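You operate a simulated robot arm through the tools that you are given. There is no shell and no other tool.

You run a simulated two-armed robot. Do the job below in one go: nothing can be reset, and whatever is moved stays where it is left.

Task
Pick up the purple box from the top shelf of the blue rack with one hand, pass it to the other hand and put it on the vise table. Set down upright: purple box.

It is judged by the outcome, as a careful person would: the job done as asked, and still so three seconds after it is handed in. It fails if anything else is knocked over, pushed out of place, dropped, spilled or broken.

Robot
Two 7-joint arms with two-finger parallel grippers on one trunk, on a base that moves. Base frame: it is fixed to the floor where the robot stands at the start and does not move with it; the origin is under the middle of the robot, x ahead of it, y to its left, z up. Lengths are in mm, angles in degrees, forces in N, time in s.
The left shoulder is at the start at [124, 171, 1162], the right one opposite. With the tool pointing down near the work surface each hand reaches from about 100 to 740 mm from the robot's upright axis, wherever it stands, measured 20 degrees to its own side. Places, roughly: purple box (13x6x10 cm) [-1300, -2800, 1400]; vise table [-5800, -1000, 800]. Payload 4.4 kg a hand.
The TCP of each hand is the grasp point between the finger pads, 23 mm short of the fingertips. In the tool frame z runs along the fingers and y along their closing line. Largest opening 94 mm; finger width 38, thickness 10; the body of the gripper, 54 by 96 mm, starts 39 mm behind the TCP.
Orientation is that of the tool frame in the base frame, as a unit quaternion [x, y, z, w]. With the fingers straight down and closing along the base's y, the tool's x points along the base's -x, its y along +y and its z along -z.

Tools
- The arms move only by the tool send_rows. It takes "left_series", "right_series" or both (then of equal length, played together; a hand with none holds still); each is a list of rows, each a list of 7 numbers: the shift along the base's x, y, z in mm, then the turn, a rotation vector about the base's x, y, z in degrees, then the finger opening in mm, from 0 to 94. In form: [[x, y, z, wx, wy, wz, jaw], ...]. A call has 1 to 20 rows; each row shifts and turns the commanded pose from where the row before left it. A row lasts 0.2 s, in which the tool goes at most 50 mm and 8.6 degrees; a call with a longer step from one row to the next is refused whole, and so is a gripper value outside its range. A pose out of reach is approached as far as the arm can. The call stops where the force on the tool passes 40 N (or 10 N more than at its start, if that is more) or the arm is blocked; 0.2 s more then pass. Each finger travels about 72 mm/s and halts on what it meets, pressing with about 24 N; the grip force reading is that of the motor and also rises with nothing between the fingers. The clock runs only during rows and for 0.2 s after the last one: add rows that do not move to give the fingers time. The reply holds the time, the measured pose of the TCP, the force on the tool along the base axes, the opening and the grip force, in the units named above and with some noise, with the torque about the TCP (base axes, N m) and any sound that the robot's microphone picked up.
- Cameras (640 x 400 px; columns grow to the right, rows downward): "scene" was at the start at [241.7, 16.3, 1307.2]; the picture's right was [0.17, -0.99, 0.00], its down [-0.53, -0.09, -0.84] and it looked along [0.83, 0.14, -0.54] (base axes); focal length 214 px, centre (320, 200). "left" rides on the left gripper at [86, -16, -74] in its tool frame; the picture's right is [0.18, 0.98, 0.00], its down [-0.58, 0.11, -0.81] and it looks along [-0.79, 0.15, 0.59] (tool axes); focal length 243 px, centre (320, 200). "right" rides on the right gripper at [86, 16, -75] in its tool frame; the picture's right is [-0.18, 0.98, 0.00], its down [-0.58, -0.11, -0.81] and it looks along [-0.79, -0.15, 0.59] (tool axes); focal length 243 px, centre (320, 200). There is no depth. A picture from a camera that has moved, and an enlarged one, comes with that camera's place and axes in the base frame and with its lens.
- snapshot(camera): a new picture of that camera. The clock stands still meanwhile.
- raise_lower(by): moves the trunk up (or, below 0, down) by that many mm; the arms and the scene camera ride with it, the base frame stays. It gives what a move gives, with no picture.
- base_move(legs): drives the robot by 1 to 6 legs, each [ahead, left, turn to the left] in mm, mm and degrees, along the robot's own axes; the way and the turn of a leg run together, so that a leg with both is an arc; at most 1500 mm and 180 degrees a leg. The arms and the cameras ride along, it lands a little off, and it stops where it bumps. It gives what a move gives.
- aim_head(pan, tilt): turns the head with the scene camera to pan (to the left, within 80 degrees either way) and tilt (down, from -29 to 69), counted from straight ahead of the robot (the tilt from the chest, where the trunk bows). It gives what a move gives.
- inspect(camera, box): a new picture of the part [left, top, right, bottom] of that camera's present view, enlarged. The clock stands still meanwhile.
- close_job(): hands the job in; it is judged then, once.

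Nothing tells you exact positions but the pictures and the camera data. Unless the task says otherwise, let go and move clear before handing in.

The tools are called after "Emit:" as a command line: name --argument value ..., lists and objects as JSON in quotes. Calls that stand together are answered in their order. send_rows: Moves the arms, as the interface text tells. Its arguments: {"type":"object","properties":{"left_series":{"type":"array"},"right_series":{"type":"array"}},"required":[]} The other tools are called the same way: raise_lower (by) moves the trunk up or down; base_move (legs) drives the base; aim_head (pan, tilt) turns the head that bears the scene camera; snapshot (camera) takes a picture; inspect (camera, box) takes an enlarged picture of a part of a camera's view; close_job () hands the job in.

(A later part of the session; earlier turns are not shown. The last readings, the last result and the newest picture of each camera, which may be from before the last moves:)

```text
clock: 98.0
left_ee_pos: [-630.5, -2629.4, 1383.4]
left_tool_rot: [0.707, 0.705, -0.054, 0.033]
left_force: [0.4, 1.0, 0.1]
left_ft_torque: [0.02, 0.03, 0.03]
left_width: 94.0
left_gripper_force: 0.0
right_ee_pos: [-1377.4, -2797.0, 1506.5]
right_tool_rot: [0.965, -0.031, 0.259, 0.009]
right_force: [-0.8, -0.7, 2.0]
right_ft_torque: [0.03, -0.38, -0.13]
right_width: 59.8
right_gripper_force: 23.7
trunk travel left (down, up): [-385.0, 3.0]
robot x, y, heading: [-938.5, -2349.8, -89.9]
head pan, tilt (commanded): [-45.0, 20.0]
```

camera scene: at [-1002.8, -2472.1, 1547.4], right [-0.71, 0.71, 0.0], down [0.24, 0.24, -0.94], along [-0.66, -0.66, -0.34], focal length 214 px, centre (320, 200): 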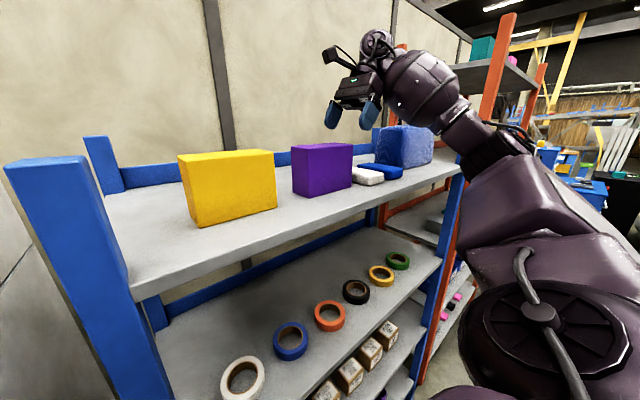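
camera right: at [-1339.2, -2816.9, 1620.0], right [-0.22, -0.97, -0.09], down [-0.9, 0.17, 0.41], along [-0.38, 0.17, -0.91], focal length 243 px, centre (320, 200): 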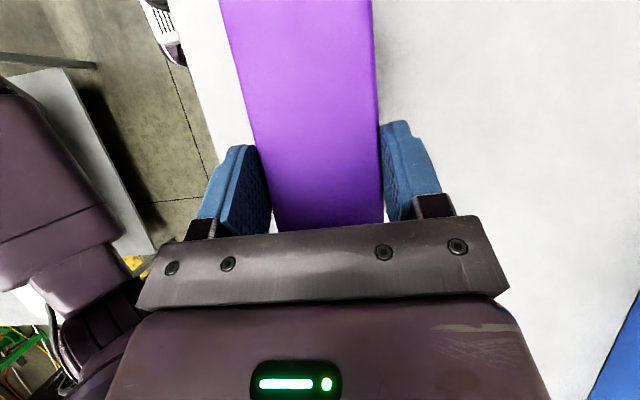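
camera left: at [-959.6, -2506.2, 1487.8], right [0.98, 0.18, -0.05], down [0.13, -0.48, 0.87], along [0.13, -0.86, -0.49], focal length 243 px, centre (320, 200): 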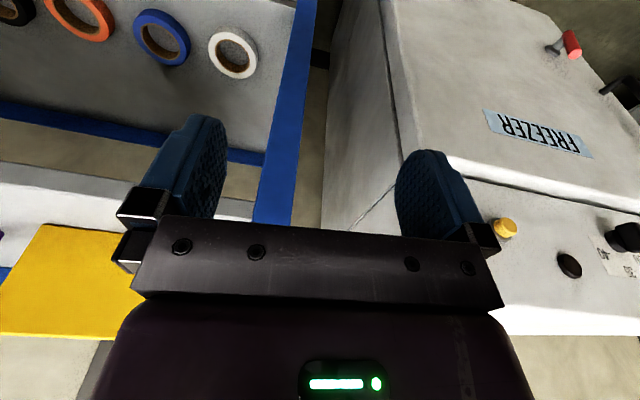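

The box touches the shelf again. I open, go down to the deeper grasp, and look before closing.

Emit:
send_rows --right_series '[[0, 0, 0, 0, 0, 0, 64], [0, 0, 0, 0, 0, 0, 75], [0, 0, 0, 0, 0, 0, 94], [0, 0, 0, 0, 0, 0, 94]]'

Emit:
inspect --camera "scene" --box '[280, 110, 380, 210]'

Emit:
snapshot --camera "right"

```text
clock: 99.0
left_ee_pos: [-629.5, -2630.6, 1382.5]
left_tool_rot: [0.707, 0.704, -0.054, 0.033]
left_force: [0.8, -0.1, -0.5]
left_ft_torque: [0.01, -0.02, 0.01]
left_width: 94.0
left_gripper_force: 0.0
right_ee_pos: [-1376.9, -2797.5, 1506.7]
right_tool_rot: [0.966, -0.032, 0.257, 0.009]
right_force: [-0.4, -0.1, -0.1]
right_ft_torque: [0.02, -0.01, 0.01]
right_width: 94.1
right_gripper_force: 0.0
trunk travel left (down, up): [-385.0, 3.0]
robot x, y, heading: [-936.1, -2352.6, -90.1]
head pan, tilt (commanded): [-45.0, 20.0]
```

```text
4.00 times, centred on (330, 160) of scene
camera zoom: at [-1003.0, -2471.5, 1547.4], right [-0.71, 0.71, 0.0], down [0.24, 0.24, -0.94], along [-0.66, -0.66, -0.34], focal length 858 px, centre (280, 360)
```

zoom: 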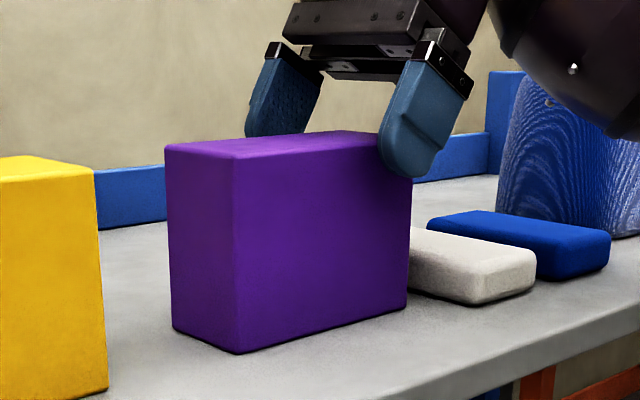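

```text
taken
camera right: at [-1340.0, -2815.5, 1614.0], right [-0.22, -0.97, -0.09], down [-0.9, 0.17, 0.41], along [-0.38, 0.17, -0.91], focal length 243 px, centre (320, 200)
```

right: 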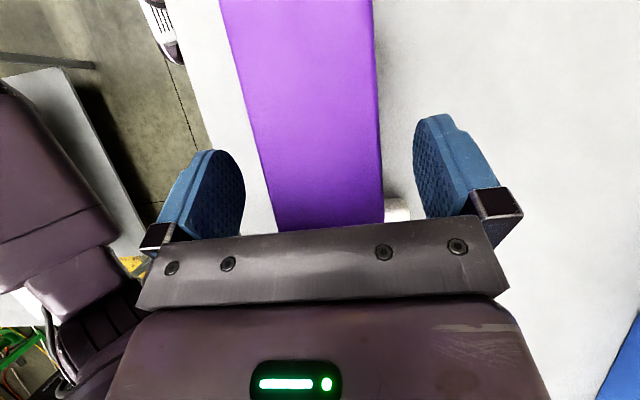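

The box is resting squarely on the shelf again. I lower to the deep grasp and close, giving it more time to settle.

Emit:
send_rows --right_series '[[0, 0, -10, 0, 0, 0, 94], [0, 0, -10, 0, 0, 0, 94], [0, 0, -10, 0, 0, 0, 94], [0, 0, 0, 0, 0, 0, 94], [0, 0, 0, 0, 0, 0, 70], [0, 0, 0, 0, 0, 0, 50], [0, 0, 0, 0, 0, 0, 0], [0, 0, 0, 0, 0, 0, 0], [0, 0, 0, 0, 0, 0, 0], [0, 0, 0, 0, 0, 0, 0], [0, 0, 0, 0, 0, 0, 0], [0, 0, 0, 0, 0, 0, 0]]'

Emit:
send_rows --right_series '[[0, 0, 2, 0, 0, 0, 0], [0, 0, 2, 0, 0, 0, 0], [0, 0, 2, 0, 0, 0, 0]]'

Emit:
inspect --camera "scene" --box '[280, 110, 380, 210]'

```text
clock: 101.6
left_ee_pos: [-630.6, -2629.7, 1382.6]
left_tool_rot: [0.706, 0.705, -0.055, 0.034]
left_force: [0.2, 0.5, -0.3]
left_ft_torque: [-0.02, 0.01, 0.01]
left_width: 94.2
left_gripper_force: 0.1
right_ee_pos: [-1375.2, -2798.7, 1478.2]
right_tool_rot: [0.966, -0.032, 0.258, 0.008]
right_force: [1.2, 0.4, -1.0]
right_ft_torque: [0.07, -0.01, -0.06]
right_width: 60.1
right_gripper_force: 23.8
trunk travel left (down, up): [-385.0, 3.0]
robot x, y, heading: [-937.1, -2348.2, -90.0]
head pan, tilt (commanded): [-45.0, 20.0]
```

```text
clock: 102.4
left_ee_pos: [-631.0, -2630.3, 1384.3]
left_tool_rot: [0.707, 0.704, -0.054, 0.033]
left_force: [-0.3, 0.2, -0.1]
left_ft_torque: [0.03, 0.0, -0.02]
left_width: 93.9
left_gripper_force: 0.0
right_ee_pos: [-1376.3, -2797.1, 1483.6]
right_tool_rot: [0.966, -0.032, 0.258, 0.008]
right_force: [0.3, -0.4, -3.7]
right_ft_torque: [0.03, 0.12, 0.01]
right_width: 59.8
right_gripper_force: 24.0
trunk travel left (down, up): [-385.0, 3.0]
robot x, y, heading: [-936.5, -2348.9, -90.1]
head pan, tilt (commanded): [-45.0, 20.0]
```

```text
4.00 times, centred on (330, 160) of scene
camera zoom: at [-1003.3, -2471.8, 1547.3], right [-0.71, 0.71, 0.0], down [0.24, 0.24, -0.94], along [-0.66, -0.66, -0.34], focal length 858 px, centre (280, 360)
```

zoom: 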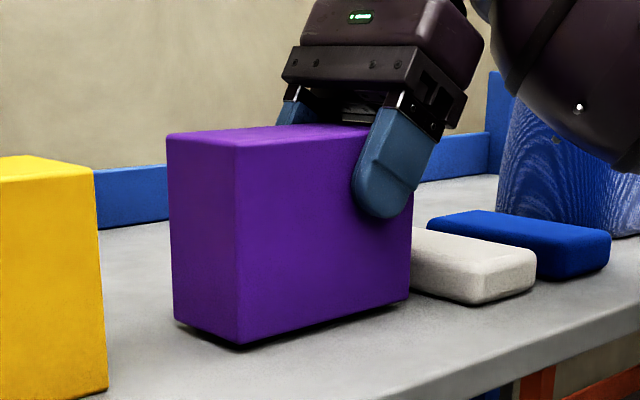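

The box is off the shelf with a deep grip this time and the weight reads 3.7 N. I go on lifting gently and check for slipping.

Emit:
send_rows --right_series '[[0, 0, 3, 0, 0, 0, 0], [0, 0, 3, 0, 0, 0, 0], [0, 0, 3, 0, 0, 0, 0], [0, 0, 3, 0, 0, 0, 0], [0, 0, 3, 0, 0, 0, 0]]'

Emit:
inspect --camera "scene" --box '[280, 110, 380, 210]'

```text
clock: 103.6
left_ee_pos: [-630.2, -2630.6, 1382.9]
left_tool_rot: [0.706, 0.705, -0.054, 0.034]
left_force: [-0.1, 0.1, -1.2]
left_ft_torque: [0.01, 0.01, -0.01]
left_width: 94.3
left_gripper_force: 0.0
right_ee_pos: [-1376.6, -2798.8, 1497.7]
right_tool_rot: [0.966, -0.032, 0.258, 0.01]
right_force: [0.5, 0.0, -2.3]
right_ft_torque: [0.01, 0.11, 0.02]
right_width: 60.0
right_gripper_force: 24.0
trunk travel left (down, up): [-385.0, 3.0]
robot x, y, heading: [-938.3, -2350.9, -90.1]
head pan, tilt (commanded): [-45.0, 20.0]
```

```text
4.00 times, centred on (330, 160) of scene
camera zoom: at [-1003.1, -2471.8, 1547.4], right [-0.71, 0.71, 0.0], down [0.24, 0.24, -0.94], along [-0.66, -0.66, -0.34], focal length 858 px, centre (280, 360)
```

zoom: 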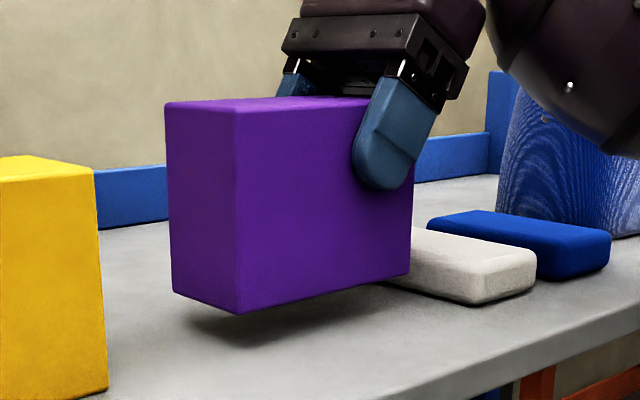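

The box now rises with the hand without slipping. I lift another 30 mm at the same gentle pace.

Emit:
send_rows --right_series '[[0, 0, 3, 0, 0, 0, 0], [0, 0, 3, 0, 0, 0, 0], [0, 0, 3, 0, 0, 0, 0], [0, 0, 3, 0, 0, 0, 0], [0, 0, 3, 0, 0, 0, 0], [0, 0, 3, 0, 0, 0, 0], [0, 0, 3, 0, 0, 0, 0], [0, 0, 3, 0, 0, 0, 0], [0, 0, 3, 0, 0, 0, 0], [0, 0, 3, 0, 0, 0, 0], [0, 0, 0, 0, 0, 0, 0]]'

Emit:
inspect --camera "scene" --box '[260, 70, 400, 210]'

```text
clock: 106.0
left_ee_pos: [-630.8, -2630.3, 1383.3]
left_tool_rot: [0.706, 0.705, -0.055, 0.034]
left_force: [1.0, -0.7, 0.6]
left_ft_torque: [-0.04, -0.01, -0.01]
left_width: 94.1
left_gripper_force: 0.2
right_ee_pos: [-1376.6, -2799.0, 1527.6]
right_tool_rot: [0.966, -0.032, 0.257, 0.008]
right_force: [0.1, 0.2, -2.7]
right_ft_torque: [0.0, 0.09, -0.01]
right_width: 59.6
right_gripper_force: 23.9
trunk travel left (down, up): [-385.0, 3.0]
robot x, y, heading: [-937.5, -2352.5, -90.1]
head pan, tilt (commanded): [-45.0, 20.0]
```

```text
2.86 times, centred on (330, 140) of scene
camera zoom: at [-1003.3, -2471.8, 1547.3], right [-0.71, 0.71, 0.0], down [0.24, 0.24, -0.94], along [-0.66, -0.66, -0.34], focal length 613 px, centre (291, 371)
```

zoom: 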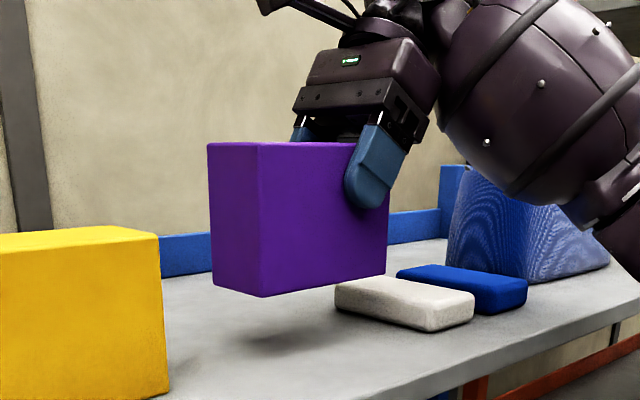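

The box hangs level well above the shelf. I draw it back out of the rack with the arm, then back the base away.

Emit:
send_rows --right_series '[[0, 4, 1, 0, 0, 0, 0], [0, 8, 1, 0, 0, 0, 0], [0, 10, 1, 0, 0, 0, 0], [0, 10, 0, 0, 0, 0, 0], [0, 10, 0, 0, 0, 0, 0], [0, 10, 0, 0, 0, 0, 0], [0, 10, 0, 0, 0, 0, 0], [0, 10, 0, 0, 0, 0, 0], [0, 10, 0, 0, 0, 0, 0], [0, 10, 0, 0, 0, 0, 0], [0, 8, 0, 0, 0, 0, 0], [0, 4, 0, 0, 0, 0, 0], [0, 0, 0, 0, 0, 0, 0]]'

Emit:
base_move --legs '[[-200, 0, 0]]'

Emit:
snapshot --camera "scene"

Emit:
snapshot --camera "right"

```text
clock: 108.8
left_ee_pos: [-629.9, -2631.0, 1382.5]
left_tool_rot: [0.707, 0.704, -0.055, 0.034]
left_force: [0.1, 0.1, -0.7]
left_ft_torque: [0.01, 0.01, -0.01]
left_width: 93.9
left_gripper_force: 0.2
right_ee_pos: [-1375.4, -2694.3, 1530.3]
right_tool_rot: [0.965, -0.032, 0.259, 0.01]
right_force: [0.1, -0.2, -3.4]
right_ft_torque: [0.0, 0.12, -0.05]
right_width: 59.8
right_gripper_force: 23.8
trunk travel left (down, up): [-385.0, 3.0]
robot x, y, heading: [-937.4, -2350.5, -90.0]
head pan, tilt (commanded): [-45.0, 20.0]
```

```text
clock: 110.4
left_ee_pos: [-630.5, -2430.5, 1382.9]
left_tool_rot: [0.708, 0.704, -0.055, 0.034]
left_force: [0.1, 1.2, -0.7]
left_ft_torque: [-0.03, 0.0, -0.01]
left_width: 93.8
left_gripper_force: 0.1
right_ee_pos: [-1375.6, -2493.7, 1532.4]
right_tool_rot: [0.966, -0.033, 0.258, 0.009]
right_force: [0.4, -0.5, -4.0]
right_ft_torque: [0.01, 0.1, 0.01]
right_width: 59.9
right_gripper_force: 24.0
trunk travel left (down, up): [-385.0, 3.0]
robot x, y, heading: [-937.0, -2152.9, -89.9]
head pan, tilt (commanded): [-45.0, 20.0]
```

```text
taken
camera scene: at [-1003.2, -2272.1, 1547.4], right [-0.71, 0.71, 0.0], down [0.24, 0.24, -0.94], along [-0.67, -0.66, -0.34], focal length 214 px, centre (320, 200)
```

scene: 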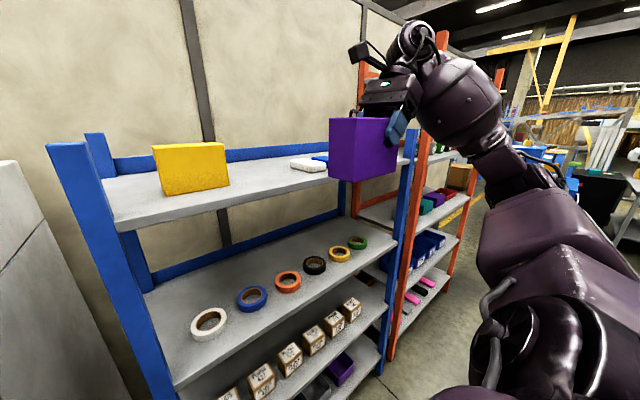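

```text
taken
camera right: at [-1339.3, -2511.7, 1638.5], right [-0.23, -0.97, -0.09], down [-0.9, 0.17, 0.41], along [-0.38, 0.17, -0.91], focal length 243 px, centre (320, 200)
```

right: 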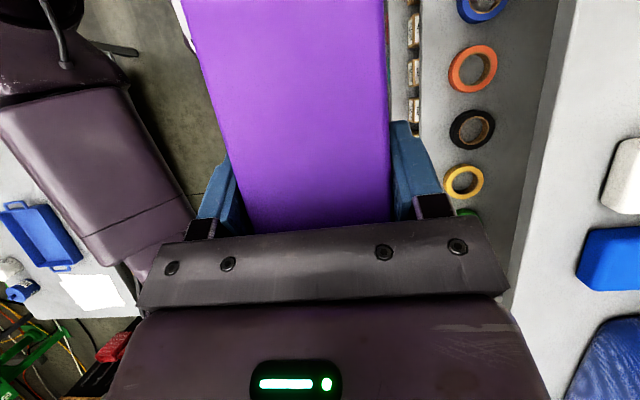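

The box is out of the rack and everything else on the shelf stands as before. I back up further, then bring the box slowly to the middle in front of me at about shoulder height for the handover.

Emit:
base_move --legs '[[-190, 0, 0]]'

Emit:
send_rows --right_series '[[6, -2, -2, 0, 0, 0.2, 0], [12, -3, -4, 0, 0, 0.2, 0], [15, -4, -5, 0, 0, 0.2, 0], [15, -4, -5, 0, 0, 0.2, 0], [15, -4, -5, 0, 0, 0.2, 0], [15, -4, -5, 0, 0, 0.2, 0], [15, -4, -5, 0, 0, 0.2, 0], [15, -4, -5, 0, 0, 0.2, 0], [15, -4, -5, 0, 0, 0.2, 0], [15, -4, -5, 0, 0, 0.2, 0], [15, -4, -5, 0, 0, 0.2, 0], [15, -4, -5, 0, 0, 0.2, 0], [15, -4, -5, 0, 0, 0.2, 0], [15, -4, -5, 0, 0, 0.2, 0], [15, -4, -5, 0, 0, 0.2, 0], [12, -3, -4, 0, 0, 0.2, 0], [6, -2, -2, 0, 0, 0, 0], [0, 0, 0, 0, 0, 0, 0]]'

Emit:
aim_head --pan -15 --tilt 30

Emit:
snapshot --camera "scene"

```text
clock: 112.0
left_ee_pos: [-629.9, -2238.8, 1383.4]
left_tool_rot: [0.707, 0.704, -0.055, 0.034]
left_force: [0.1, 0.4, 0.8]
left_ft_torque: [0.01, -0.05, 0.02]
left_width: 93.8
left_gripper_force: 0.0
right_ee_pos: [-1375.8, -2300.7, 1531.5]
right_tool_rot: [0.966, -0.033, 0.258, 0.009]
right_force: [-0.4, 0.4, -3.9]
right_ft_torque: [-0.01, 0.09, 0.02]
right_width: 59.8
right_gripper_force: 23.4
trunk travel left (down, up): [-385.0, 3.0]
robot x, y, heading: [-936.8, -1958.4, -90.1]
head pan, tilt (commanded): [-45.0, 20.0]
```

```text
clock: 115.8
left_ee_pos: [-630.7, -2238.4, 1382.7]
left_tool_rot: [0.707, 0.705, -0.053, 0.033]
left_force: [0.0, -0.4, 0.3]
left_ft_torque: [-0.03, 0.04, -0.03]
left_width: 94.0
left_gripper_force: 0.1
right_ee_pos: [-1145.0, -2363.6, 1452.5]
right_tool_rot: [0.966, -0.007, 0.259, 0.002]
right_force: [-0.3, -0.2, -3.4]
right_ft_torque: [0.02, 0.08, 0.0]
right_width: 60.1
right_gripper_force: 24.2
trunk travel left (down, up): [-385.0, 3.0]
robot x, y, heading: [-938.9, -1956.3, -90.0]
head pan, tilt (commanded): [-45.0, 20.0]
```

```text
clock: 116.7
left_ee_pos: [-630.4, -2238.4, 1383.2]
left_tool_rot: [0.708, 0.704, -0.054, 0.033]
left_force: [-0.7, 0.7, 0.3]
left_ft_torque: [0.04, -0.02, -0.02]
left_width: 94.0
left_gripper_force: 0.1
right_ee_pos: [-1145.4, -2362.4, 1453.6]
right_tool_rot: [0.966, -0.008, 0.258, 0.002]
right_force: [-0.5, 0.7, -3.6]
right_ft_torque: [0.02, 0.1, 0.0]
right_width: 59.7
right_gripper_force: 24.2
trunk travel left (down, up): [-385.0, 3.0]
robot x, y, heading: [-939.4, -1955.2, -90.1]
head pan, tilt (commanded): [-15.0, 30.0]
```

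```text
taken
camera scene: at [-960.6, -2100.9, 1531.3], right [-0.96, 0.26, 0.0], down [0.13, 0.48, -0.87], along [-0.23, -0.84, -0.5], focal length 214 px, centre (320, 200)
```

scene: 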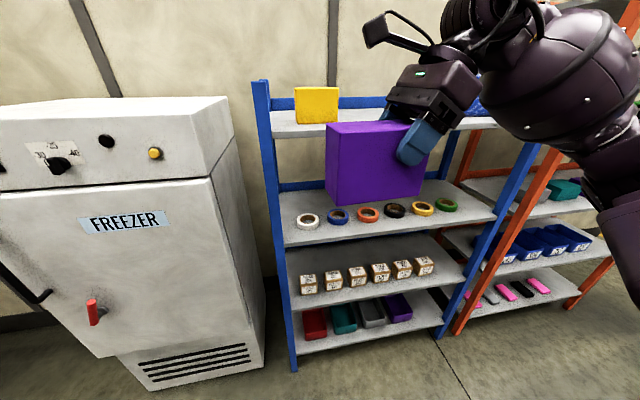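

The box is held steady. Now I bring the left hand forward to a freer spot and begin turning it so it can come at the box from the left with its camera on top.

Emit:
send_rows --left_series '[[2, -15, 2, 0.9, -0.2, 0, 94], [2, -15, 2, 0.9, -0.2, 0, 94], [2, -15, 2, 0.9, -0.2, 0, 94], [2, -15, 2, 0.9, -0.2, 0, 94], [2, -15, 2, 0.9, -0.2, 0, 94], [2, -15, 2, 0.9, -0.2, 0, 94], [2, -15, 2, 0.9, -0.2, 0, 94], [2, -15, 2, 0.7, -0.2, 0, 94], [0, 0, 0, 0, 0, 0, 94]]'

Emit:
send_rows --left_series '[[0, 0, 0, 0, 0, 8.2, 94], [0, 0, 0, 0, 0, 8.2, 94], [0, 0, 0, 0, 0, 8.2, 94], [0, 0, 0, 0, 0, 8.2, 94], [0, 0, 0, 0, 0, 8.2, 94], [0, 0, 0, 0, 0, 8.2, 94], [0, 0, 0, 0, 0, 8.2, 94], [0, 0, 0, 0, 0, 8.2, 94], [0, 0, 0, 0, 0, 8.2, 94], [0, 0, 0, 0, 0, 8.2, 94], [0, 0, 0, 0, 0, 8, 94]]'

```text
clock: 118.7
left_ee_pos: [-614.0, -2358.4, 1400.3]
left_tool_rot: [0.709, 0.705, -0.002, -0.001]
left_force: [0.2, 0.4, -0.2]
left_ft_torque: [0.0, -0.02, -0.05]
left_width: 94.1
left_gripper_force: 0.0
right_ee_pos: [-1144.7, -2362.7, 1454.1]
right_tool_rot: [0.966, -0.006, 0.259, 0.002]
right_force: [0.1, 0.6, -3.9]
right_ft_torque: [-0.03, 0.12, 0.01]
right_width: 60.0
right_gripper_force: 24.0
trunk travel left (down, up): [-385.0, 3.0]
robot x, y, heading: [-934.6, -1954.2, -90.2]
head pan, tilt (commanded): [-15.0, 30.0]
```

```text
clock: 121.1
left_ee_pos: [-613.5, -2358.3, 1400.2]
left_tool_rot: [0.002, 1.0, -0.001, 0.001]
left_force: [0.2, 0.0, -1.0]
left_ft_torque: [-0.01, -0.01, -0.01]
left_width: 93.9
left_gripper_force: 0.0
right_ee_pos: [-1145.7, -2362.2, 1453.9]
right_tool_rot: [0.966, -0.006, 0.258, 0.001]
right_force: [0.3, -0.3, -2.8]
right_ft_torque: [0.04, 0.14, 0.03]
right_width: 59.9
right_gripper_force: 24.1
trunk travel left (down, up): [-385.0, 3.0]
robot x, y, heading: [-937.6, -1957.4, -89.9]
head pan, tilt (commanded): [-15.0, 30.0]
```

The left hand turned without trouble. Now I tip it over so its fingers point to my right, horizontally.

Emit:
send_rows --left_series '[[0, 0, 0, 0, 8.2, 0, 94], [0, 0, 0, 0, 8.2, 0, 94], [0, 0, 0, 0, 8.2, 0, 94], [0, 0, 0, 0, 8.2, 0, 94], [0, 0, 0, 0, 8.2, 0, 94], [0, 0, 0, 0, 8.2, 0, 94], [0, 0, 0, 0, 8.2, 0, 94], [0, 0, 0, 0, 8.2, 0, 94], [0, 0, 0, 0, 8.2, 0, 94], [0, 0, 0, 0, 8.2, 0, 94], [0, 0, 0, 0, 8, 0, 94]]'

Emit:
snapshot --camera "left"

Emit:
aim_head --pan 15 --tilt 30

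Emit:
snapshot --camera "scene"

```text
clock: 123.5
left_ee_pos: [-613.0, -2358.4, 1399.6]
left_tool_rot: [0.001, 0.707, -0.002, -0.707]
left_force: [0.5, 0.9, -0.2]
left_ft_torque: [0.0, 0.03, 0.0]
left_width: 94.2
left_gripper_force: 0.0
right_ee_pos: [-1145.1, -2363.4, 1454.1]
right_tool_rot: [0.966, -0.007, 0.258, 0.002]
right_force: [0.3, -0.8, -3.3]
right_ft_torque: [0.0, 0.13, -0.02]
right_width: 59.8
right_gripper_force: 24.4
trunk travel left (down, up): [-385.0, 3.0]
robot x, y, heading: [-935.3, -1956.6, -90.0]
head pan, tilt (commanded): [-15.0, 30.0]
```

```text
taken
camera left: at [-537.5, -2375.0, 1485.5], right [0.0, 0.98, 0.18], down [0.81, 0.11, -0.58], along [-0.59, 0.14, -0.79], focal length 243 px, centre (320, 200)
```

left: 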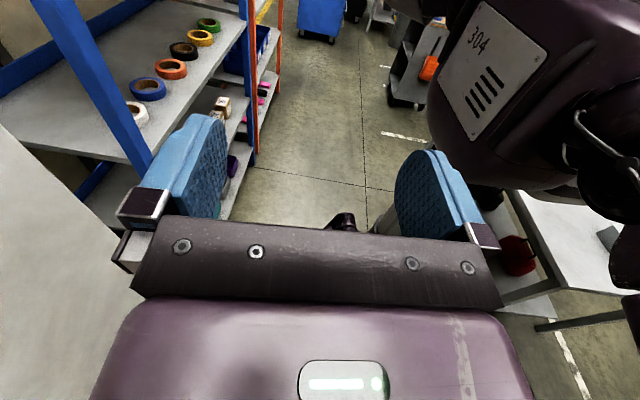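

```text
clock: 124.5
left_ee_pos: [-614.1, -2358.0, 1398.6]
left_tool_rot: [0.002, 0.708, -0.002, -0.706]
left_force: [0.8, 0.0, -0.2]
left_ft_torque: [-0.02, -0.01, 0.02]
left_width: 94.1
left_gripper_force: 0.1
right_ee_pos: [-1144.9, -2362.5, 1454.2]
right_tool_rot: [0.966, -0.007, 0.258, 0.001]
right_force: [-0.1, -0.3, -3.4]
right_ft_torque: [-0.01, 0.07, -0.01]
right_width: 59.2
right_gripper_force: 23.7
trunk travel left (down, up): [-385.0, 3.0]
robot x, y, heading: [-936.8, -1953.5, -90.1]
head pan, tilt (commanded): [15.0, 30.0]
```

```text
taken
camera scene: at [-913.6, -2101.1, 1531.3], right [-0.97, -0.26, 0.0], down [-0.13, 0.48, -0.87], along [0.22, -0.84, -0.5], focal length 214 px, centre (320, 200)
```

scene: 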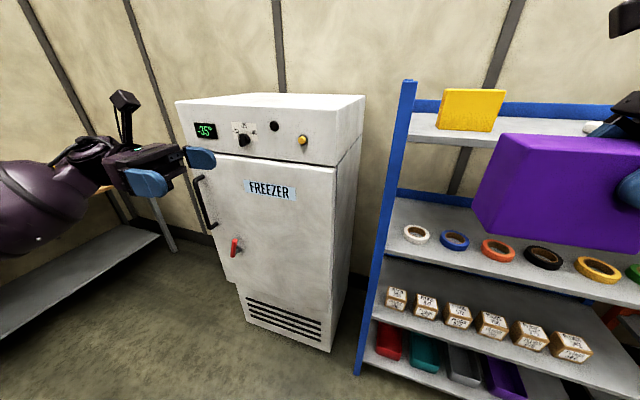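

The left hand now points to my right with the camera on top, ready for the takeover. I move the box slowly to the middle with the right hand and check how level it hangs.

Emit:
send_rows --right_series '[[5, 0, 0, 0, 0, 0, 0], [10, 0, 0, 0, 0, 0, 0], [13, 0, 0, 0, 0, 0, 0], [13, 0, 0, 0, 0, 0, 0], [13, 0, 0, 0, 0, 0, 0], [13, 0, 0, 0, 0, 0, 0], [13, 0, 0, 0, 0, 0, 0], [13, 0, 0, 0, 0, 0, 0], [13, 0, 0, 0, 0, 0, 0], [13, 0, 0, 0, 0, 0, 0], [13, 0, 0, 0, 0, 0, 0], [13, 0, 0, 0, 0, 0, 0], [7, 0, 0, 0, 0, 0, 0], [3, 0, 0, 0, 0, 0, 0], [0, 0, 0, 0, 0, 0, 0]]'

Emit:
aim_head --pan 0 --tilt 30

Emit:
snapshot --camera "scene"

Emit:
inspect --camera "scene" --box '[220, 80, 460, 230]'

```text
clock: 127.7
left_ee_pos: [-613.9, -2360.1, 1398.8]
left_tool_rot: [0.002, 0.708, -0.002, -0.706]
left_force: [0.5, 1.1, 0.4]
left_ft_torque: [0.0, 0.02, 0.01]
left_width: 93.9
left_gripper_force: 0.1
right_ee_pos: [-990.8, -2362.5, 1454.0]
right_tool_rot: [0.966, -0.006, 0.259, 0.001]
right_force: [-0.8, -0.2, -2.7]
right_ft_torque: [-0.04, 0.13, -0.03]
right_width: 59.7
right_gripper_force: 24.0
trunk travel left (down, up): [-385.0, 3.0]
robot x, y, heading: [-939.1, -1952.4, -90.1]
head pan, tilt (commanded): [15.0, 30.0]
```

```text
clock: 128.4
left_ee_pos: [-613.8, -2359.0, 1399.0]
left_tool_rot: [0.001, 0.708, -0.003, -0.706]
left_force: [0.1, -0.4, -0.6]
left_ft_torque: [0.07, 0.03, -0.01]
left_width: 94.0
left_gripper_force: 0.1
right_ee_pos: [-990.8, -2362.1, 1454.1]
right_tool_rot: [0.966, -0.007, 0.258, 0.003]
right_force: [0.0, 0.1, -2.3]
right_ft_torque: [-0.01, 0.11, 0.0]
right_width: 59.8
right_gripper_force: 24.1
trunk travel left (down, up): [-385.0, 3.0]
robot x, y, heading: [-935.6, -1954.9, -90.1]
head pan, tilt (commanded): [0.0, 30.0]
```

```text
taken
camera scene: at [-936.8, -2104.1, 1531.3], right [-1.0, 0.0, 0.0], down [0.0, 0.5, -0.87], along [0.0, -0.87, -0.5], focal length 214 px, centre (320, 200)
```

scene: 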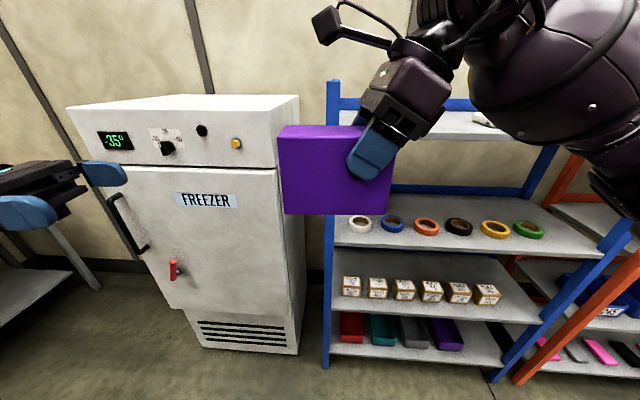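

```text
2.67 times, centred on (340, 155) of scene
camera zoom: at [-936.8, -2104.1, 1531.3], right [-1.0, 0.0, 0.0], down [0.0, 0.5, -0.87], along [0.0, -0.87, -0.5], focal length 572 px, centre (267, 320)
```

zoom: 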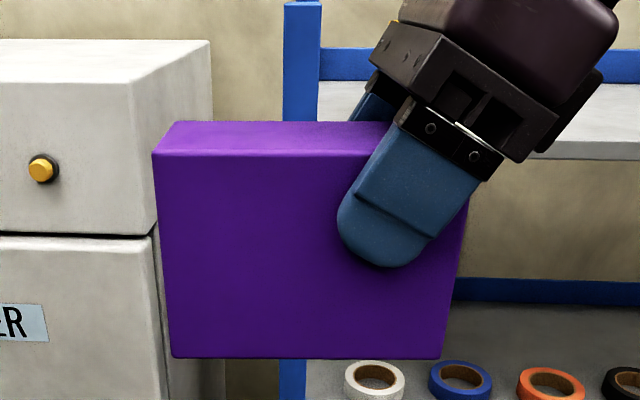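

The box hangs level: x -1021 to -891, bottom near z 1378, centre y about -2362. I bring the left hand in line with it, stopping about 55 mm short of its left end.

Emit:
send_rows --left_series '[[-20, -0.3, 2.7, 0, 0, -0.8, 94], [-20, -0.3, 2.7, 0, 0, 0, 94], [-20, -0.3, 2.7, 0, 0, 0, 94], [-20, -0.3, 2.7, 0, 0, 0, 94], [-20, -0.3, 2.7, 0, 0, 0, 94], [-20, -0.3, 2.7, 0, 0, 0, 94], [-20, -0.3, 2.7, 0, 0, 0, 94], [-20, -0.3, 2.7, 0, 0, 0, 94], [-20, -0.3, 2.7, 0, 0, 0, 94], [-20, -0.3, 2.7, 0, 0, 0, 94], [0, 0, 0, 0, 0, 0, 94]]'

Emit:
snapshot --camera "scene"

Emit:
snapshot --camera "left"

```text
clock: 130.8
left_ee_pos: [-813.8, -2361.1, 1422.3]
left_tool_rot: [0.007, 0.708, 0.003, -0.706]
left_force: [-0.5, -0.1, 1.1]
left_ft_torque: [-0.03, -0.02, 0.02]
left_width: 94.1
left_gripper_force: 0.1
right_ee_pos: [-990.7, -2362.1, 1454.1]
right_tool_rot: [0.966, -0.006, 0.258, 0.003]
right_force: [0.5, 0.1, -4.0]
right_ft_torque: [0.02, 0.12, 0.01]
right_width: 59.9
right_gripper_force: 24.3
trunk travel left (down, up): [-385.0, 3.0]
robot x, y, heading: [-939.9, -1954.9, -90.4]
head pan, tilt (commanded): [0.0, 30.0]
```

```text
taken
camera scene: at [-936.4, -2103.7, 1531.3], right [-1.0, 0.0, 0.0], down [0.0, 0.5, -0.87], along [0.0, -0.87, -0.5], focal length 214 px, centre (320, 200)
```

scene: 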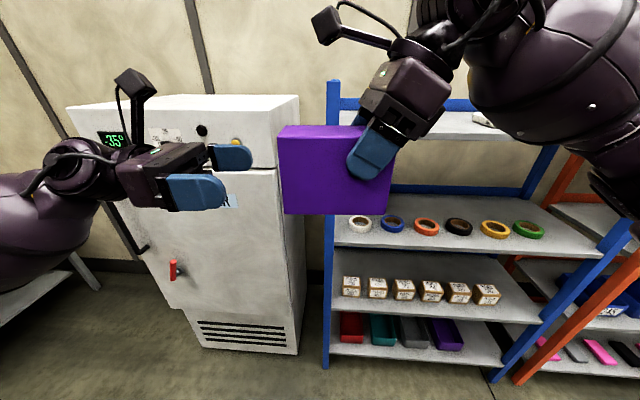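

```text
taken
camera left: at [-737.8, -2377.6, 1510.3], right [0.01, 0.98, 0.18], down [0.81, 0.1, -0.58], along [-0.59, 0.15, -0.79], focal length 243 px, centre (320, 200)
```

left: 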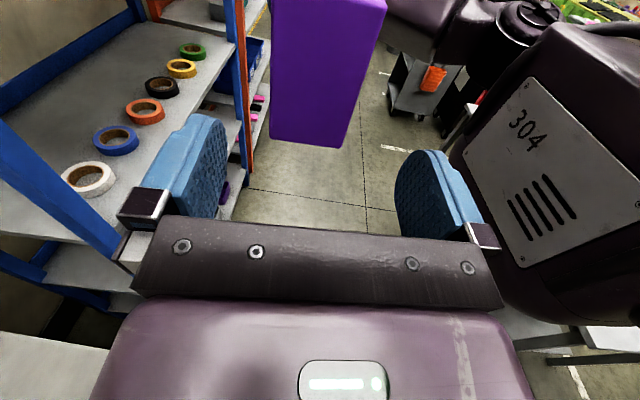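

Fingers and box line up evenly, and the two hand cameras stay well apart. I move the left hand over the box's left end.

Emit:
send_rows --left_series '[[-14, -0.1, 0.5, 0, 0, 0, 94], [-14, -0.1, 0.5, 0, 0, 0, 94], [-14, -0.1, 0.5, 0, 0, 0, 94], [-14, -0.2, 0.5, 0, 0, 0, 94], [-14, -0.2, 0.5, 0, 0, 0, 94], [-13, -0.2, 0.5, 0, 0, 0, 94], [-13, -0.2, 0.5, 0, 0, 0, 94], [-13, -0.2, 0, 0, 0, 0, 94], [0, 0, 0, 0, 0, 0, 94]]'

Emit:
snapshot --camera "left"

Emit:
inspect --camera "scene" --box '[200, 60, 440, 230]'

```text
clock: 132.8
left_ee_pos: [-923.8, -2363.8, 1430.4]
left_tool_rot: [0.005, 0.708, 0.003, -0.707]
left_force: [0.5, -0.3, 0.1]
left_ft_torque: [0.0, -0.01, -0.02]
left_width: 94.0
left_gripper_force: 0.0
right_ee_pos: [-989.6, -2362.4, 1453.7]
right_tool_rot: [0.966, -0.007, 0.258, 0.003]
right_force: [-0.2, -0.6, -3.2]
right_ft_torque: [-0.01, 0.16, 0.04]
right_width: 60.0
right_gripper_force: 23.8
trunk travel left (down, up): [-385.0, 3.0]
robot x, y, heading: [-937.8, -1952.5, -90.7]
head pan, tilt (commanded): [0.0, 30.0]
```

```text
taken
camera left: at [-847.6, -2380.1, 1516.8], right [0.01, 0.98, 0.18], down [0.81, 0.1, -0.58], along [-0.59, 0.15, -0.79], focal length 243 px, centre (320, 200)
```

left: 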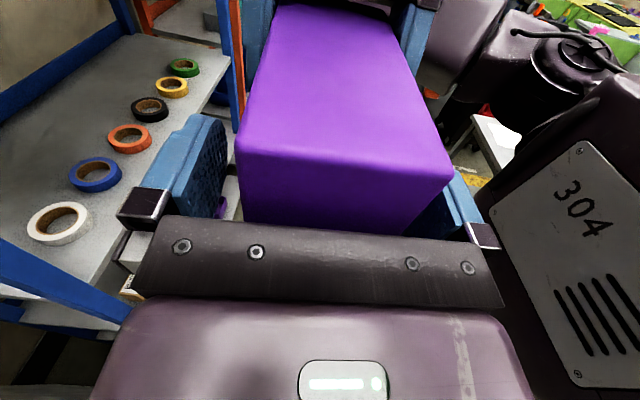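

```text
2.35 times, centred on (320, 145) of scene
camera zoom: at [-936.5, -2103.9, 1531.3], right [-1.0, 0.0, 0.0], down [0.0, 0.5, -0.87], along [0.0, -0.87, -0.5], focal length 505 px, centre (320, 329)
```

zoom: 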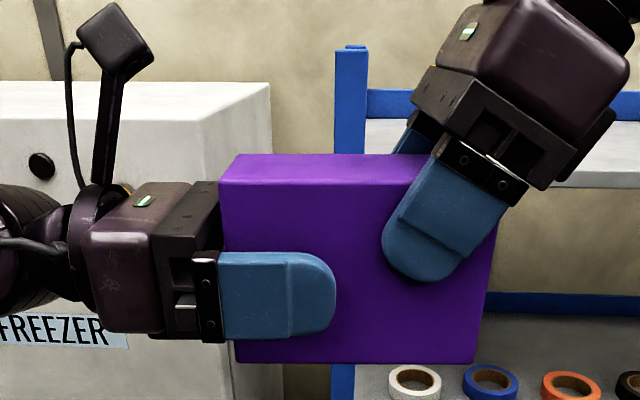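

Both hands are around the box without touching each other. I close the left fingers gently and check the forces.

Emit:
send_rows --left_series '[[0, 1, -1, 0, 0, 0, 80], [0, 0, 0, 0, 0, 0, 66], [0, 0, 0, 0, 0, 0, 50], [0, 0, 0, 0, 0, 0, 0], [0, 0, 0, 0, 0, 0, 0], [0, 0, 0, 0, 0, 0, 0], [0, 0, 0, 0, 0, 0, 0]]'

Emit:
inspect --camera "scene" --box '[200, 60, 440, 230]'

Emit:
snapshot --camera "left"

```text
clock: 134.4
left_ee_pos: [-922.7, -2362.4, 1428.3]
left_tool_rot: [0.005, 0.708, 0.002, -0.706]
left_force: [-3.2, -15.1, 1.8]
left_ft_torque: [1.03, 0.1, 0.31]
left_width: 60.1
left_gripper_force: 23.7
right_ee_pos: [-989.3, -2361.6, 1453.8]
right_tool_rot: [0.966, -0.007, 0.257, 0.002]
right_force: [2.4, 14.7, -5.1]
right_ft_torque: [-0.66, 0.07, 0.63]
right_width: 60.0
right_gripper_force: 23.7
trunk travel left (down, up): [-385.0, 3.0]
robot x, y, heading: [-938.4, -1957.0, -90.2]
head pan, tilt (commanded): [0.0, 30.0]
```

```text
2.35 times, centred on (320, 145) of scene
camera zoom: at [-937.0, -2104.1, 1531.3], right [-1.0, 0.0, 0.0], down [0.0, 0.5, -0.87], along [0.0, -0.87, -0.5], focal length 505 px, centre (320, 329)
```

zoom: 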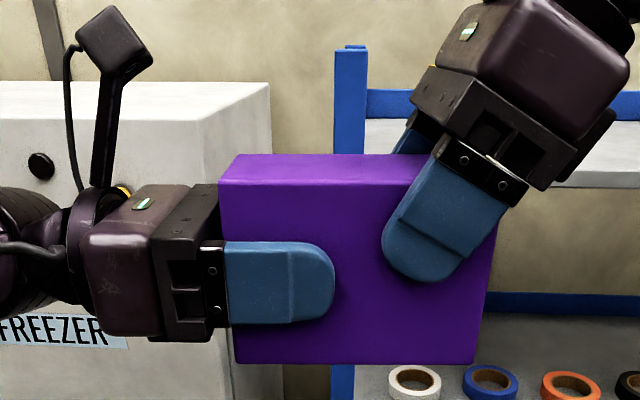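

```text
taken
camera left: at [-847.7, -2379.2, 1515.6], right [0.01, 0.98, 0.18], down [0.81, 0.1, -0.58], along [-0.59, 0.15, -0.79], focal length 243 px, centre (320, 200)
```

left: 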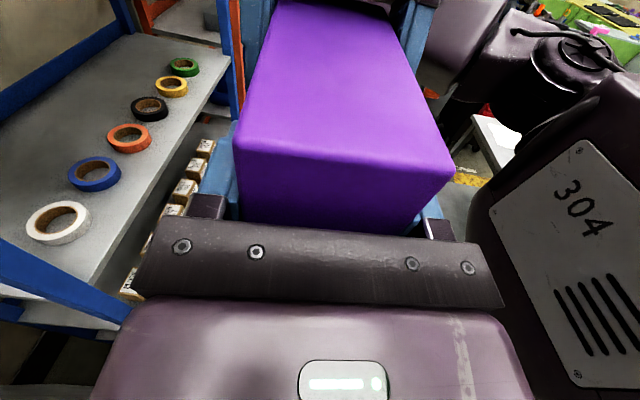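

Both hands grip the box, but they press against each other about 15 N sideways. I ease the left hand 1 mm at a time to relax that before letting go with the right.

Emit:
send_rows --left_series '[[0, -1, 0, 0, 0, 0, 0], [0, 0, 0, 0, 0, 0, 0]]'

```text
clock: 135.0
left_ee_pos: [-922.8, -2362.8, 1428.5]
left_tool_rot: [0.005, 0.708, 0.003, -0.707]
left_force: [-3.4, -14.9, 2.4]
left_ft_torque: [1.14, 0.28, 0.2]
left_width: 60.2
left_gripper_force: 23.4
right_ee_pos: [-989.9, -2361.6, 1453.9]
right_tool_rot: [0.966, -0.006, 0.258, 0.001]
right_force: [3.5, 14.3, -6.6]
right_ft_torque: [-0.74, -0.1, 0.73]
right_width: 59.8
right_gripper_force: 23.7
trunk travel left (down, up): [-385.0, 3.0]
robot x, y, heading: [-940.3, -1953.5, -90.2]
head pan, tilt (commanded): [0.0, 30.0]
```

That changed little, so I shift a bit more the same way and compare.

Emit:
send_rows --left_series '[[0, -2, 0, 0, 0, 0, 0], [0, 0, 0, 0, 0, 0, 0], [0, 0, 0, 0, 0, 0, 0]]'

```text
clock: 135.8
left_ee_pos: [-923.0, -2365.4, 1428.6]
left_tool_rot: [0.007, 0.708, 0.003, -0.706]
left_force: [6.4, 3.8, 4.1]
left_ft_torque: [0.72, 0.25, -0.45]
left_width: 59.9
left_gripper_force: 24.3
right_ee_pos: [-989.7, -2362.7, 1452.5]
right_tool_rot: [0.966, -0.007, 0.258, 0.002]
right_force: [-6.3, -3.2, -7.0]
right_ft_torque: [-0.82, 0.21, 0.16]
right_width: 59.8
right_gripper_force: 23.8
trunk travel left (down, up): [-385.0, 3.0]
robot x, y, heading: [-937.6, -1959.2, -90.4]
head pan, tilt (commanded): [0.0, 30.0]
```

The sideways push is now nearly gone. I raise the left hand half a millimetre and then open the right hand slowly, leaving it in place around the box.

Emit:
send_rows --left_series '[[0, 0, 0.7, 0, 0, 0, 0], [0, 0, 0, 0, 0, 0, 0], [0, 0, 0, 0, 0, 0, 0], [0, 0, 0, 0, 0, 0, 0], [0, 0, 0, 0, 0, 0, 0], [0, 0, 0, 0, 0, 0, 0], [0, 0, 0, 0, 0, 0, 0]]' --right_series '[[0, 0, 0, 0, 0, 0, 0], [0, 0, 0, 0, 0, 0, 0], [0, 0, 0, 0, 0, 0, 62], [0, 0, 0, 0, 0, 0, 66], [0, 0, 0, 0, 0, 0, 75], [0, 0, 0, 0, 0, 0, 88], [0, 0, 0, 0, 0, 0, 94]]'

Emit:
inspect --camera "scene" --box '[200, 60, 440, 230]'

```text
clock: 137.4
left_ee_pos: [-923.5, -2365.4, 1427.2]
left_tool_rot: [0.007, 0.708, 0.002, -0.706]
left_force: [0.2, -0.8, -0.8]
left_ft_torque: [0.01, -0.14, 0.03]
left_width: 59.8
left_gripper_force: 24.4
right_ee_pos: [-989.8, -2361.9, 1454.0]
right_tool_rot: [0.966, -0.007, 0.259, 0.002]
right_force: [-0.3, 0.0, -0.3]
right_ft_torque: [0.03, 0.02, -0.02]
right_width: 94.0
right_gripper_force: 0.0
trunk travel left (down, up): [-385.0, 3.0]
robot x, y, heading: [-935.1, -1957.6, -90.1]
head pan, tilt (commanded): [0.0, 30.0]
```

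```text
2.35 times, centred on (320, 145) of scene
camera zoom: at [-936.9, -2104.1, 1531.3], right [-1.0, 0.0, 0.0], down [0.0, 0.5, -0.87], along [0.0, -0.87, -0.5], focal length 505 px, centre (320, 329)
```

zoom: 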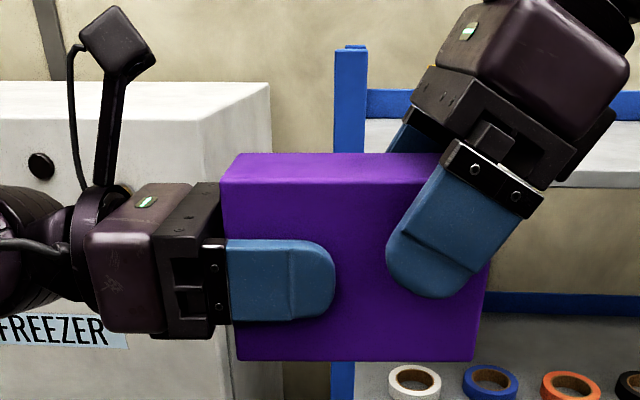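

The left hand now holds the box alone, still level, and the right hand is free. I pull the right hand out along its own finger direction, up and to the right.

Emit:
send_rows --right_series '[[-5, 0, 8.7, 0, 0, 0, 94], [-10, 0, 17.3, 0, 0, 0, 94], [-10, 0, 17.3, 0, 0, 0, 94], [-10, 0, 17.3, 0, 0, 0, 94], [-10, 0, 17.3, 0, 0, 0, 94], [-30, 0, 5, 0, 0, 0, 94], [-35, 0, 0, 0, 0, 0, 94], [-35, 0, 0, 0, 0, 0, 94], [-35, 0, 0, 0, 0, 0, 94], [0, 0, 0, 0, 0, 0, 94]]'

Emit:
snapshot --camera "scene"

Emit:
snapshot --camera "left"

```text
clock: 139.6
left_ee_pos: [-922.1, -2365.5, 1429.5]
left_tool_rot: [0.005, 0.708, 0.002, -0.707]
left_force: [-0.1, 0.4, 0.2]
left_ft_torque: [0.0, -0.1, 0.03]
left_width: 59.9
left_gripper_force: 24.1
right_ee_pos: [-1170.2, -2360.3, 1537.8]
right_tool_rot: [0.966, -0.005, 0.258, 0.001]
right_force: [0.5, 0.8, 0.8]
right_ft_torque: [0.01, 0.02, 0.01]
right_width: 93.9
right_gripper_force: 0.2
trunk travel left (down, up): [-385.0, 3.0]
robot x, y, heading: [-935.1, -1957.0, -89.9]
head pan, tilt (commanded): [0.0, 30.0]
```

```text
taken
camera scene: at [-935.6, -2104.6, 1531.3], right [-1.0, 0.0, 0.0], down [0.0, 0.5, -0.87], along [0.0, -0.87, -0.5], focal length 214 px, centre (320, 200)
```

scene: 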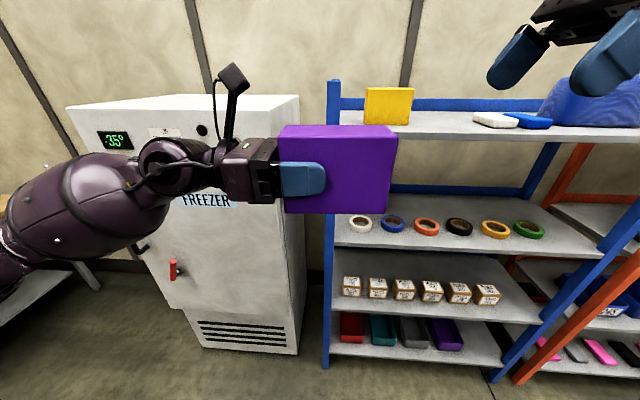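

```text
taken
camera left: at [-846.8, -2382.6, 1515.5], right [0.01, 0.98, 0.18], down [0.81, 0.1, -0.58], along [-0.59, 0.15, -0.79], focal length 243 px, centre (320, 200)
```

left: 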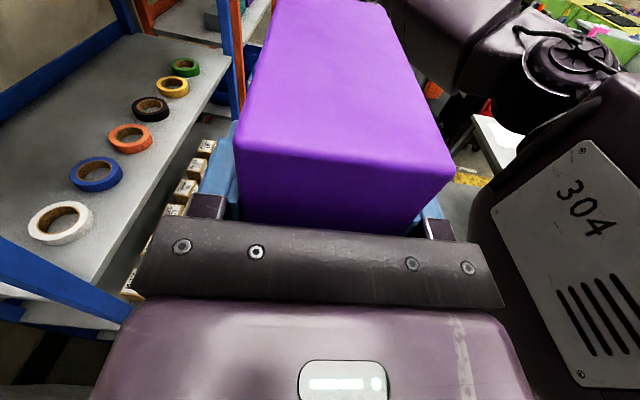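

The handover is done: the left hand alone holds the box level. Now I turn right by 90° to face the far end of the hall (-x), where the vise table should be, and look ahead.

Emit:
base_move --legs '[[0, 0, -90]]'

Emit:
aim_head --pan 0 --tilt 5

Emit:
snapshot --camera "scene"

Emit:
aim_head --pan -35 --tilt 10

Emit:
snapshot --camera "scene"

```text
clock: 143.9
left_ee_pos: [-1345.7, -1958.4, 1428.6]
left_tool_rot: [0.514, 0.487, 0.509, -0.489]
left_force: [-0.3, 0.9, 0.6]
left_ft_torque: [-0.1, 0.03, -0.01]
left_width: 59.6
left_gripper_force: 24.0
right_ee_pos: [-1333.7, -1710.2, 1537.6]
right_tool_rot: [-0.667, 0.699, -0.178, -0.186]
right_force: [0.9, -0.4, 0.3]
right_ft_torque: [-0.01, 0.0, -0.01]
right_width: 94.0
right_gripper_force: 0.1
trunk travel left (down, up): [-385.0, 3.0]
robot x, y, heading: [-937.8, -1955.6, 178.0]
head pan, tilt (commanded): [0.0, 30.0]
```

```text
clock: 144.8
left_ee_pos: [-1345.7, -1957.3, 1429.0]
left_tool_rot: [0.514, 0.487, 0.509, -0.489]
left_force: [0.2, 0.0, -0.7]
left_ft_torque: [-0.1, 0.01, -0.02]
left_width: 59.9
left_gripper_force: 23.9
right_ee_pos: [-1333.3, -1710.7, 1538.8]
right_tool_rot: [-0.667, 0.699, -0.178, -0.186]
right_force: [-0.1, -0.1, -0.4]
right_ft_torque: [0.02, 0.02, 0.0]
right_width: 94.3
right_gripper_force: 0.1
trunk travel left (down, up): [-385.0, 3.0]
robot x, y, heading: [-932.8, -1957.2, 178.2]
head pan, tilt (commanded): [0.0, 5.0]
```

```text
taken
camera scene: at [-1086.2, -1950.3, 1571.6], right [0.04, 1.0, 0.0], down [0.09, 0.0, -1.0], along [-1.0, 0.04, -0.09], focal length 214 px, centre (320, 200)
```

scene: 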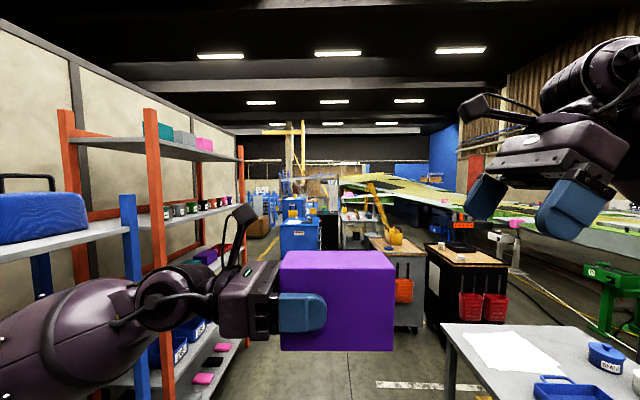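

```text
clock: 145.8
left_ee_pos: [-1346.6, -1956.4, 1429.0]
left_tool_rot: [0.513, 0.488, 0.509, -0.489]
left_force: [0.3, 0.2, 0.5]
left_ft_torque: [-0.13, 0.01, 0.0]
left_width: 60.1
left_gripper_force: 24.2
right_ee_pos: [-1334.2, -1709.7, 1538.2]
right_tool_rot: [-0.666, 0.7, -0.178, -0.187]
right_force: [-0.7, -0.1, 0.4]
right_ft_torque: [-0.02, 0.01, 0.02]
right_width: 94.0
right_gripper_force: 0.1
trunk travel left (down, up): [-385.0, 3.0]
robot x, y, heading: [-937.2, -1955.7, 178.1]
head pan, tilt (commanded): [-35.0, 10.0]
```

```text
taken
camera scene: at [-1068.7, -1897.6, 1563.7], right [0.6, 0.8, 0.0], down [0.14, -0.1, -0.98], along [-0.79, 0.59, -0.17], focal length 214 px, centre (320, 200)
```

scene: 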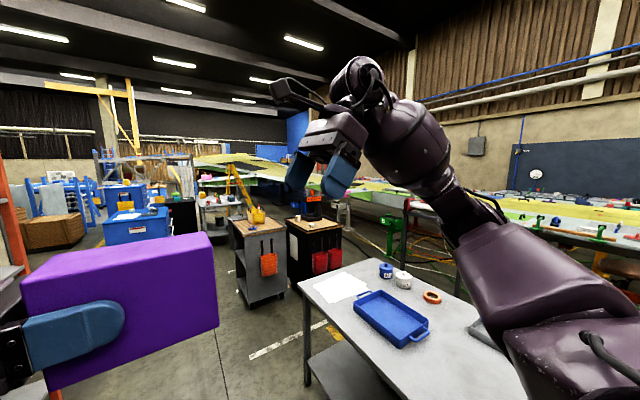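

Facing down the hall now; the vise table should appear near column 354, just right of centre. I enlarge that area and the path.

Emit:
aim_head --pan 0 --tilt 5

Emit:
inspect --camera "scene" --box '[240, 150, 480, 300]'

Emit:
inspect --camera "scene" --box '[330, 200, 490, 400]'

```text
clock: 146.8
left_ee_pos: [-1346.4, -1957.9, 1428.6]
left_tool_rot: [0.514, 0.488, 0.508, -0.49]
left_force: [-0.5, 0.2, -0.1]
left_ft_torque: [-0.13, -0.01, 0.0]
left_width: 60.0
left_gripper_force: 24.3
right_ee_pos: [-1334.5, -1712.4, 1538.2]
right_tool_rot: [-0.667, 0.699, -0.178, -0.186]
right_force: [0.3, -0.7, 0.2]
right_ft_torque: [0.01, 0.02, 0.0]
right_width: 94.0
right_gripper_force: 0.2
trunk travel left (down, up): [-385.0, 3.0]
robot x, y, heading: [-935.9, -1960.4, 177.8]
head pan, tilt (commanded): [0.0, 5.0]
```

```text
2.67 times, centred on (360, 225) of scene
camera zoom: at [-1086.2, -1950.2, 1571.7], right [0.04, 1.0, 0.0], down [0.09, 0.0, -1.0], along [-1.0, 0.04, -0.09], focal length 572 px, centre (213, 133)
```

zoom: 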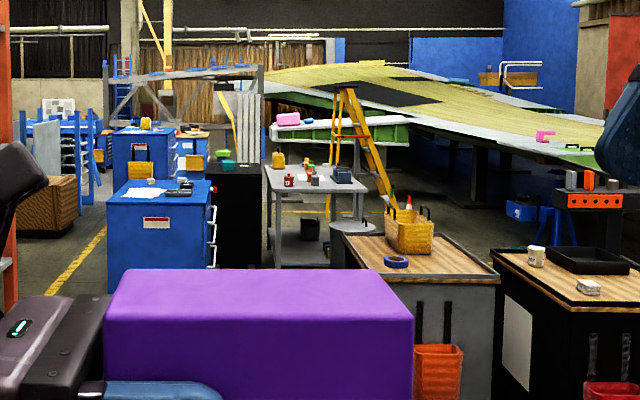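

```text
2.00 times, centred on (410, 300) of scene
camera zoom: at [-1086.2, -1950.2, 1571.7], right [0.04, 1.0, 0.0], down [0.09, 0.0, -1.0], along [-1.0, 0.04, -0.09], focal length 429 px, centre (140, 0)
```

zoom: 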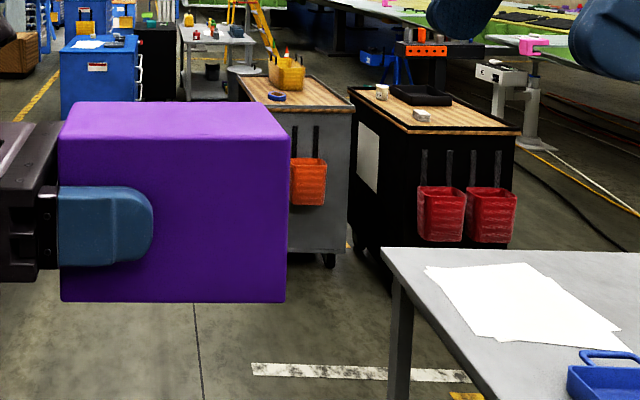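

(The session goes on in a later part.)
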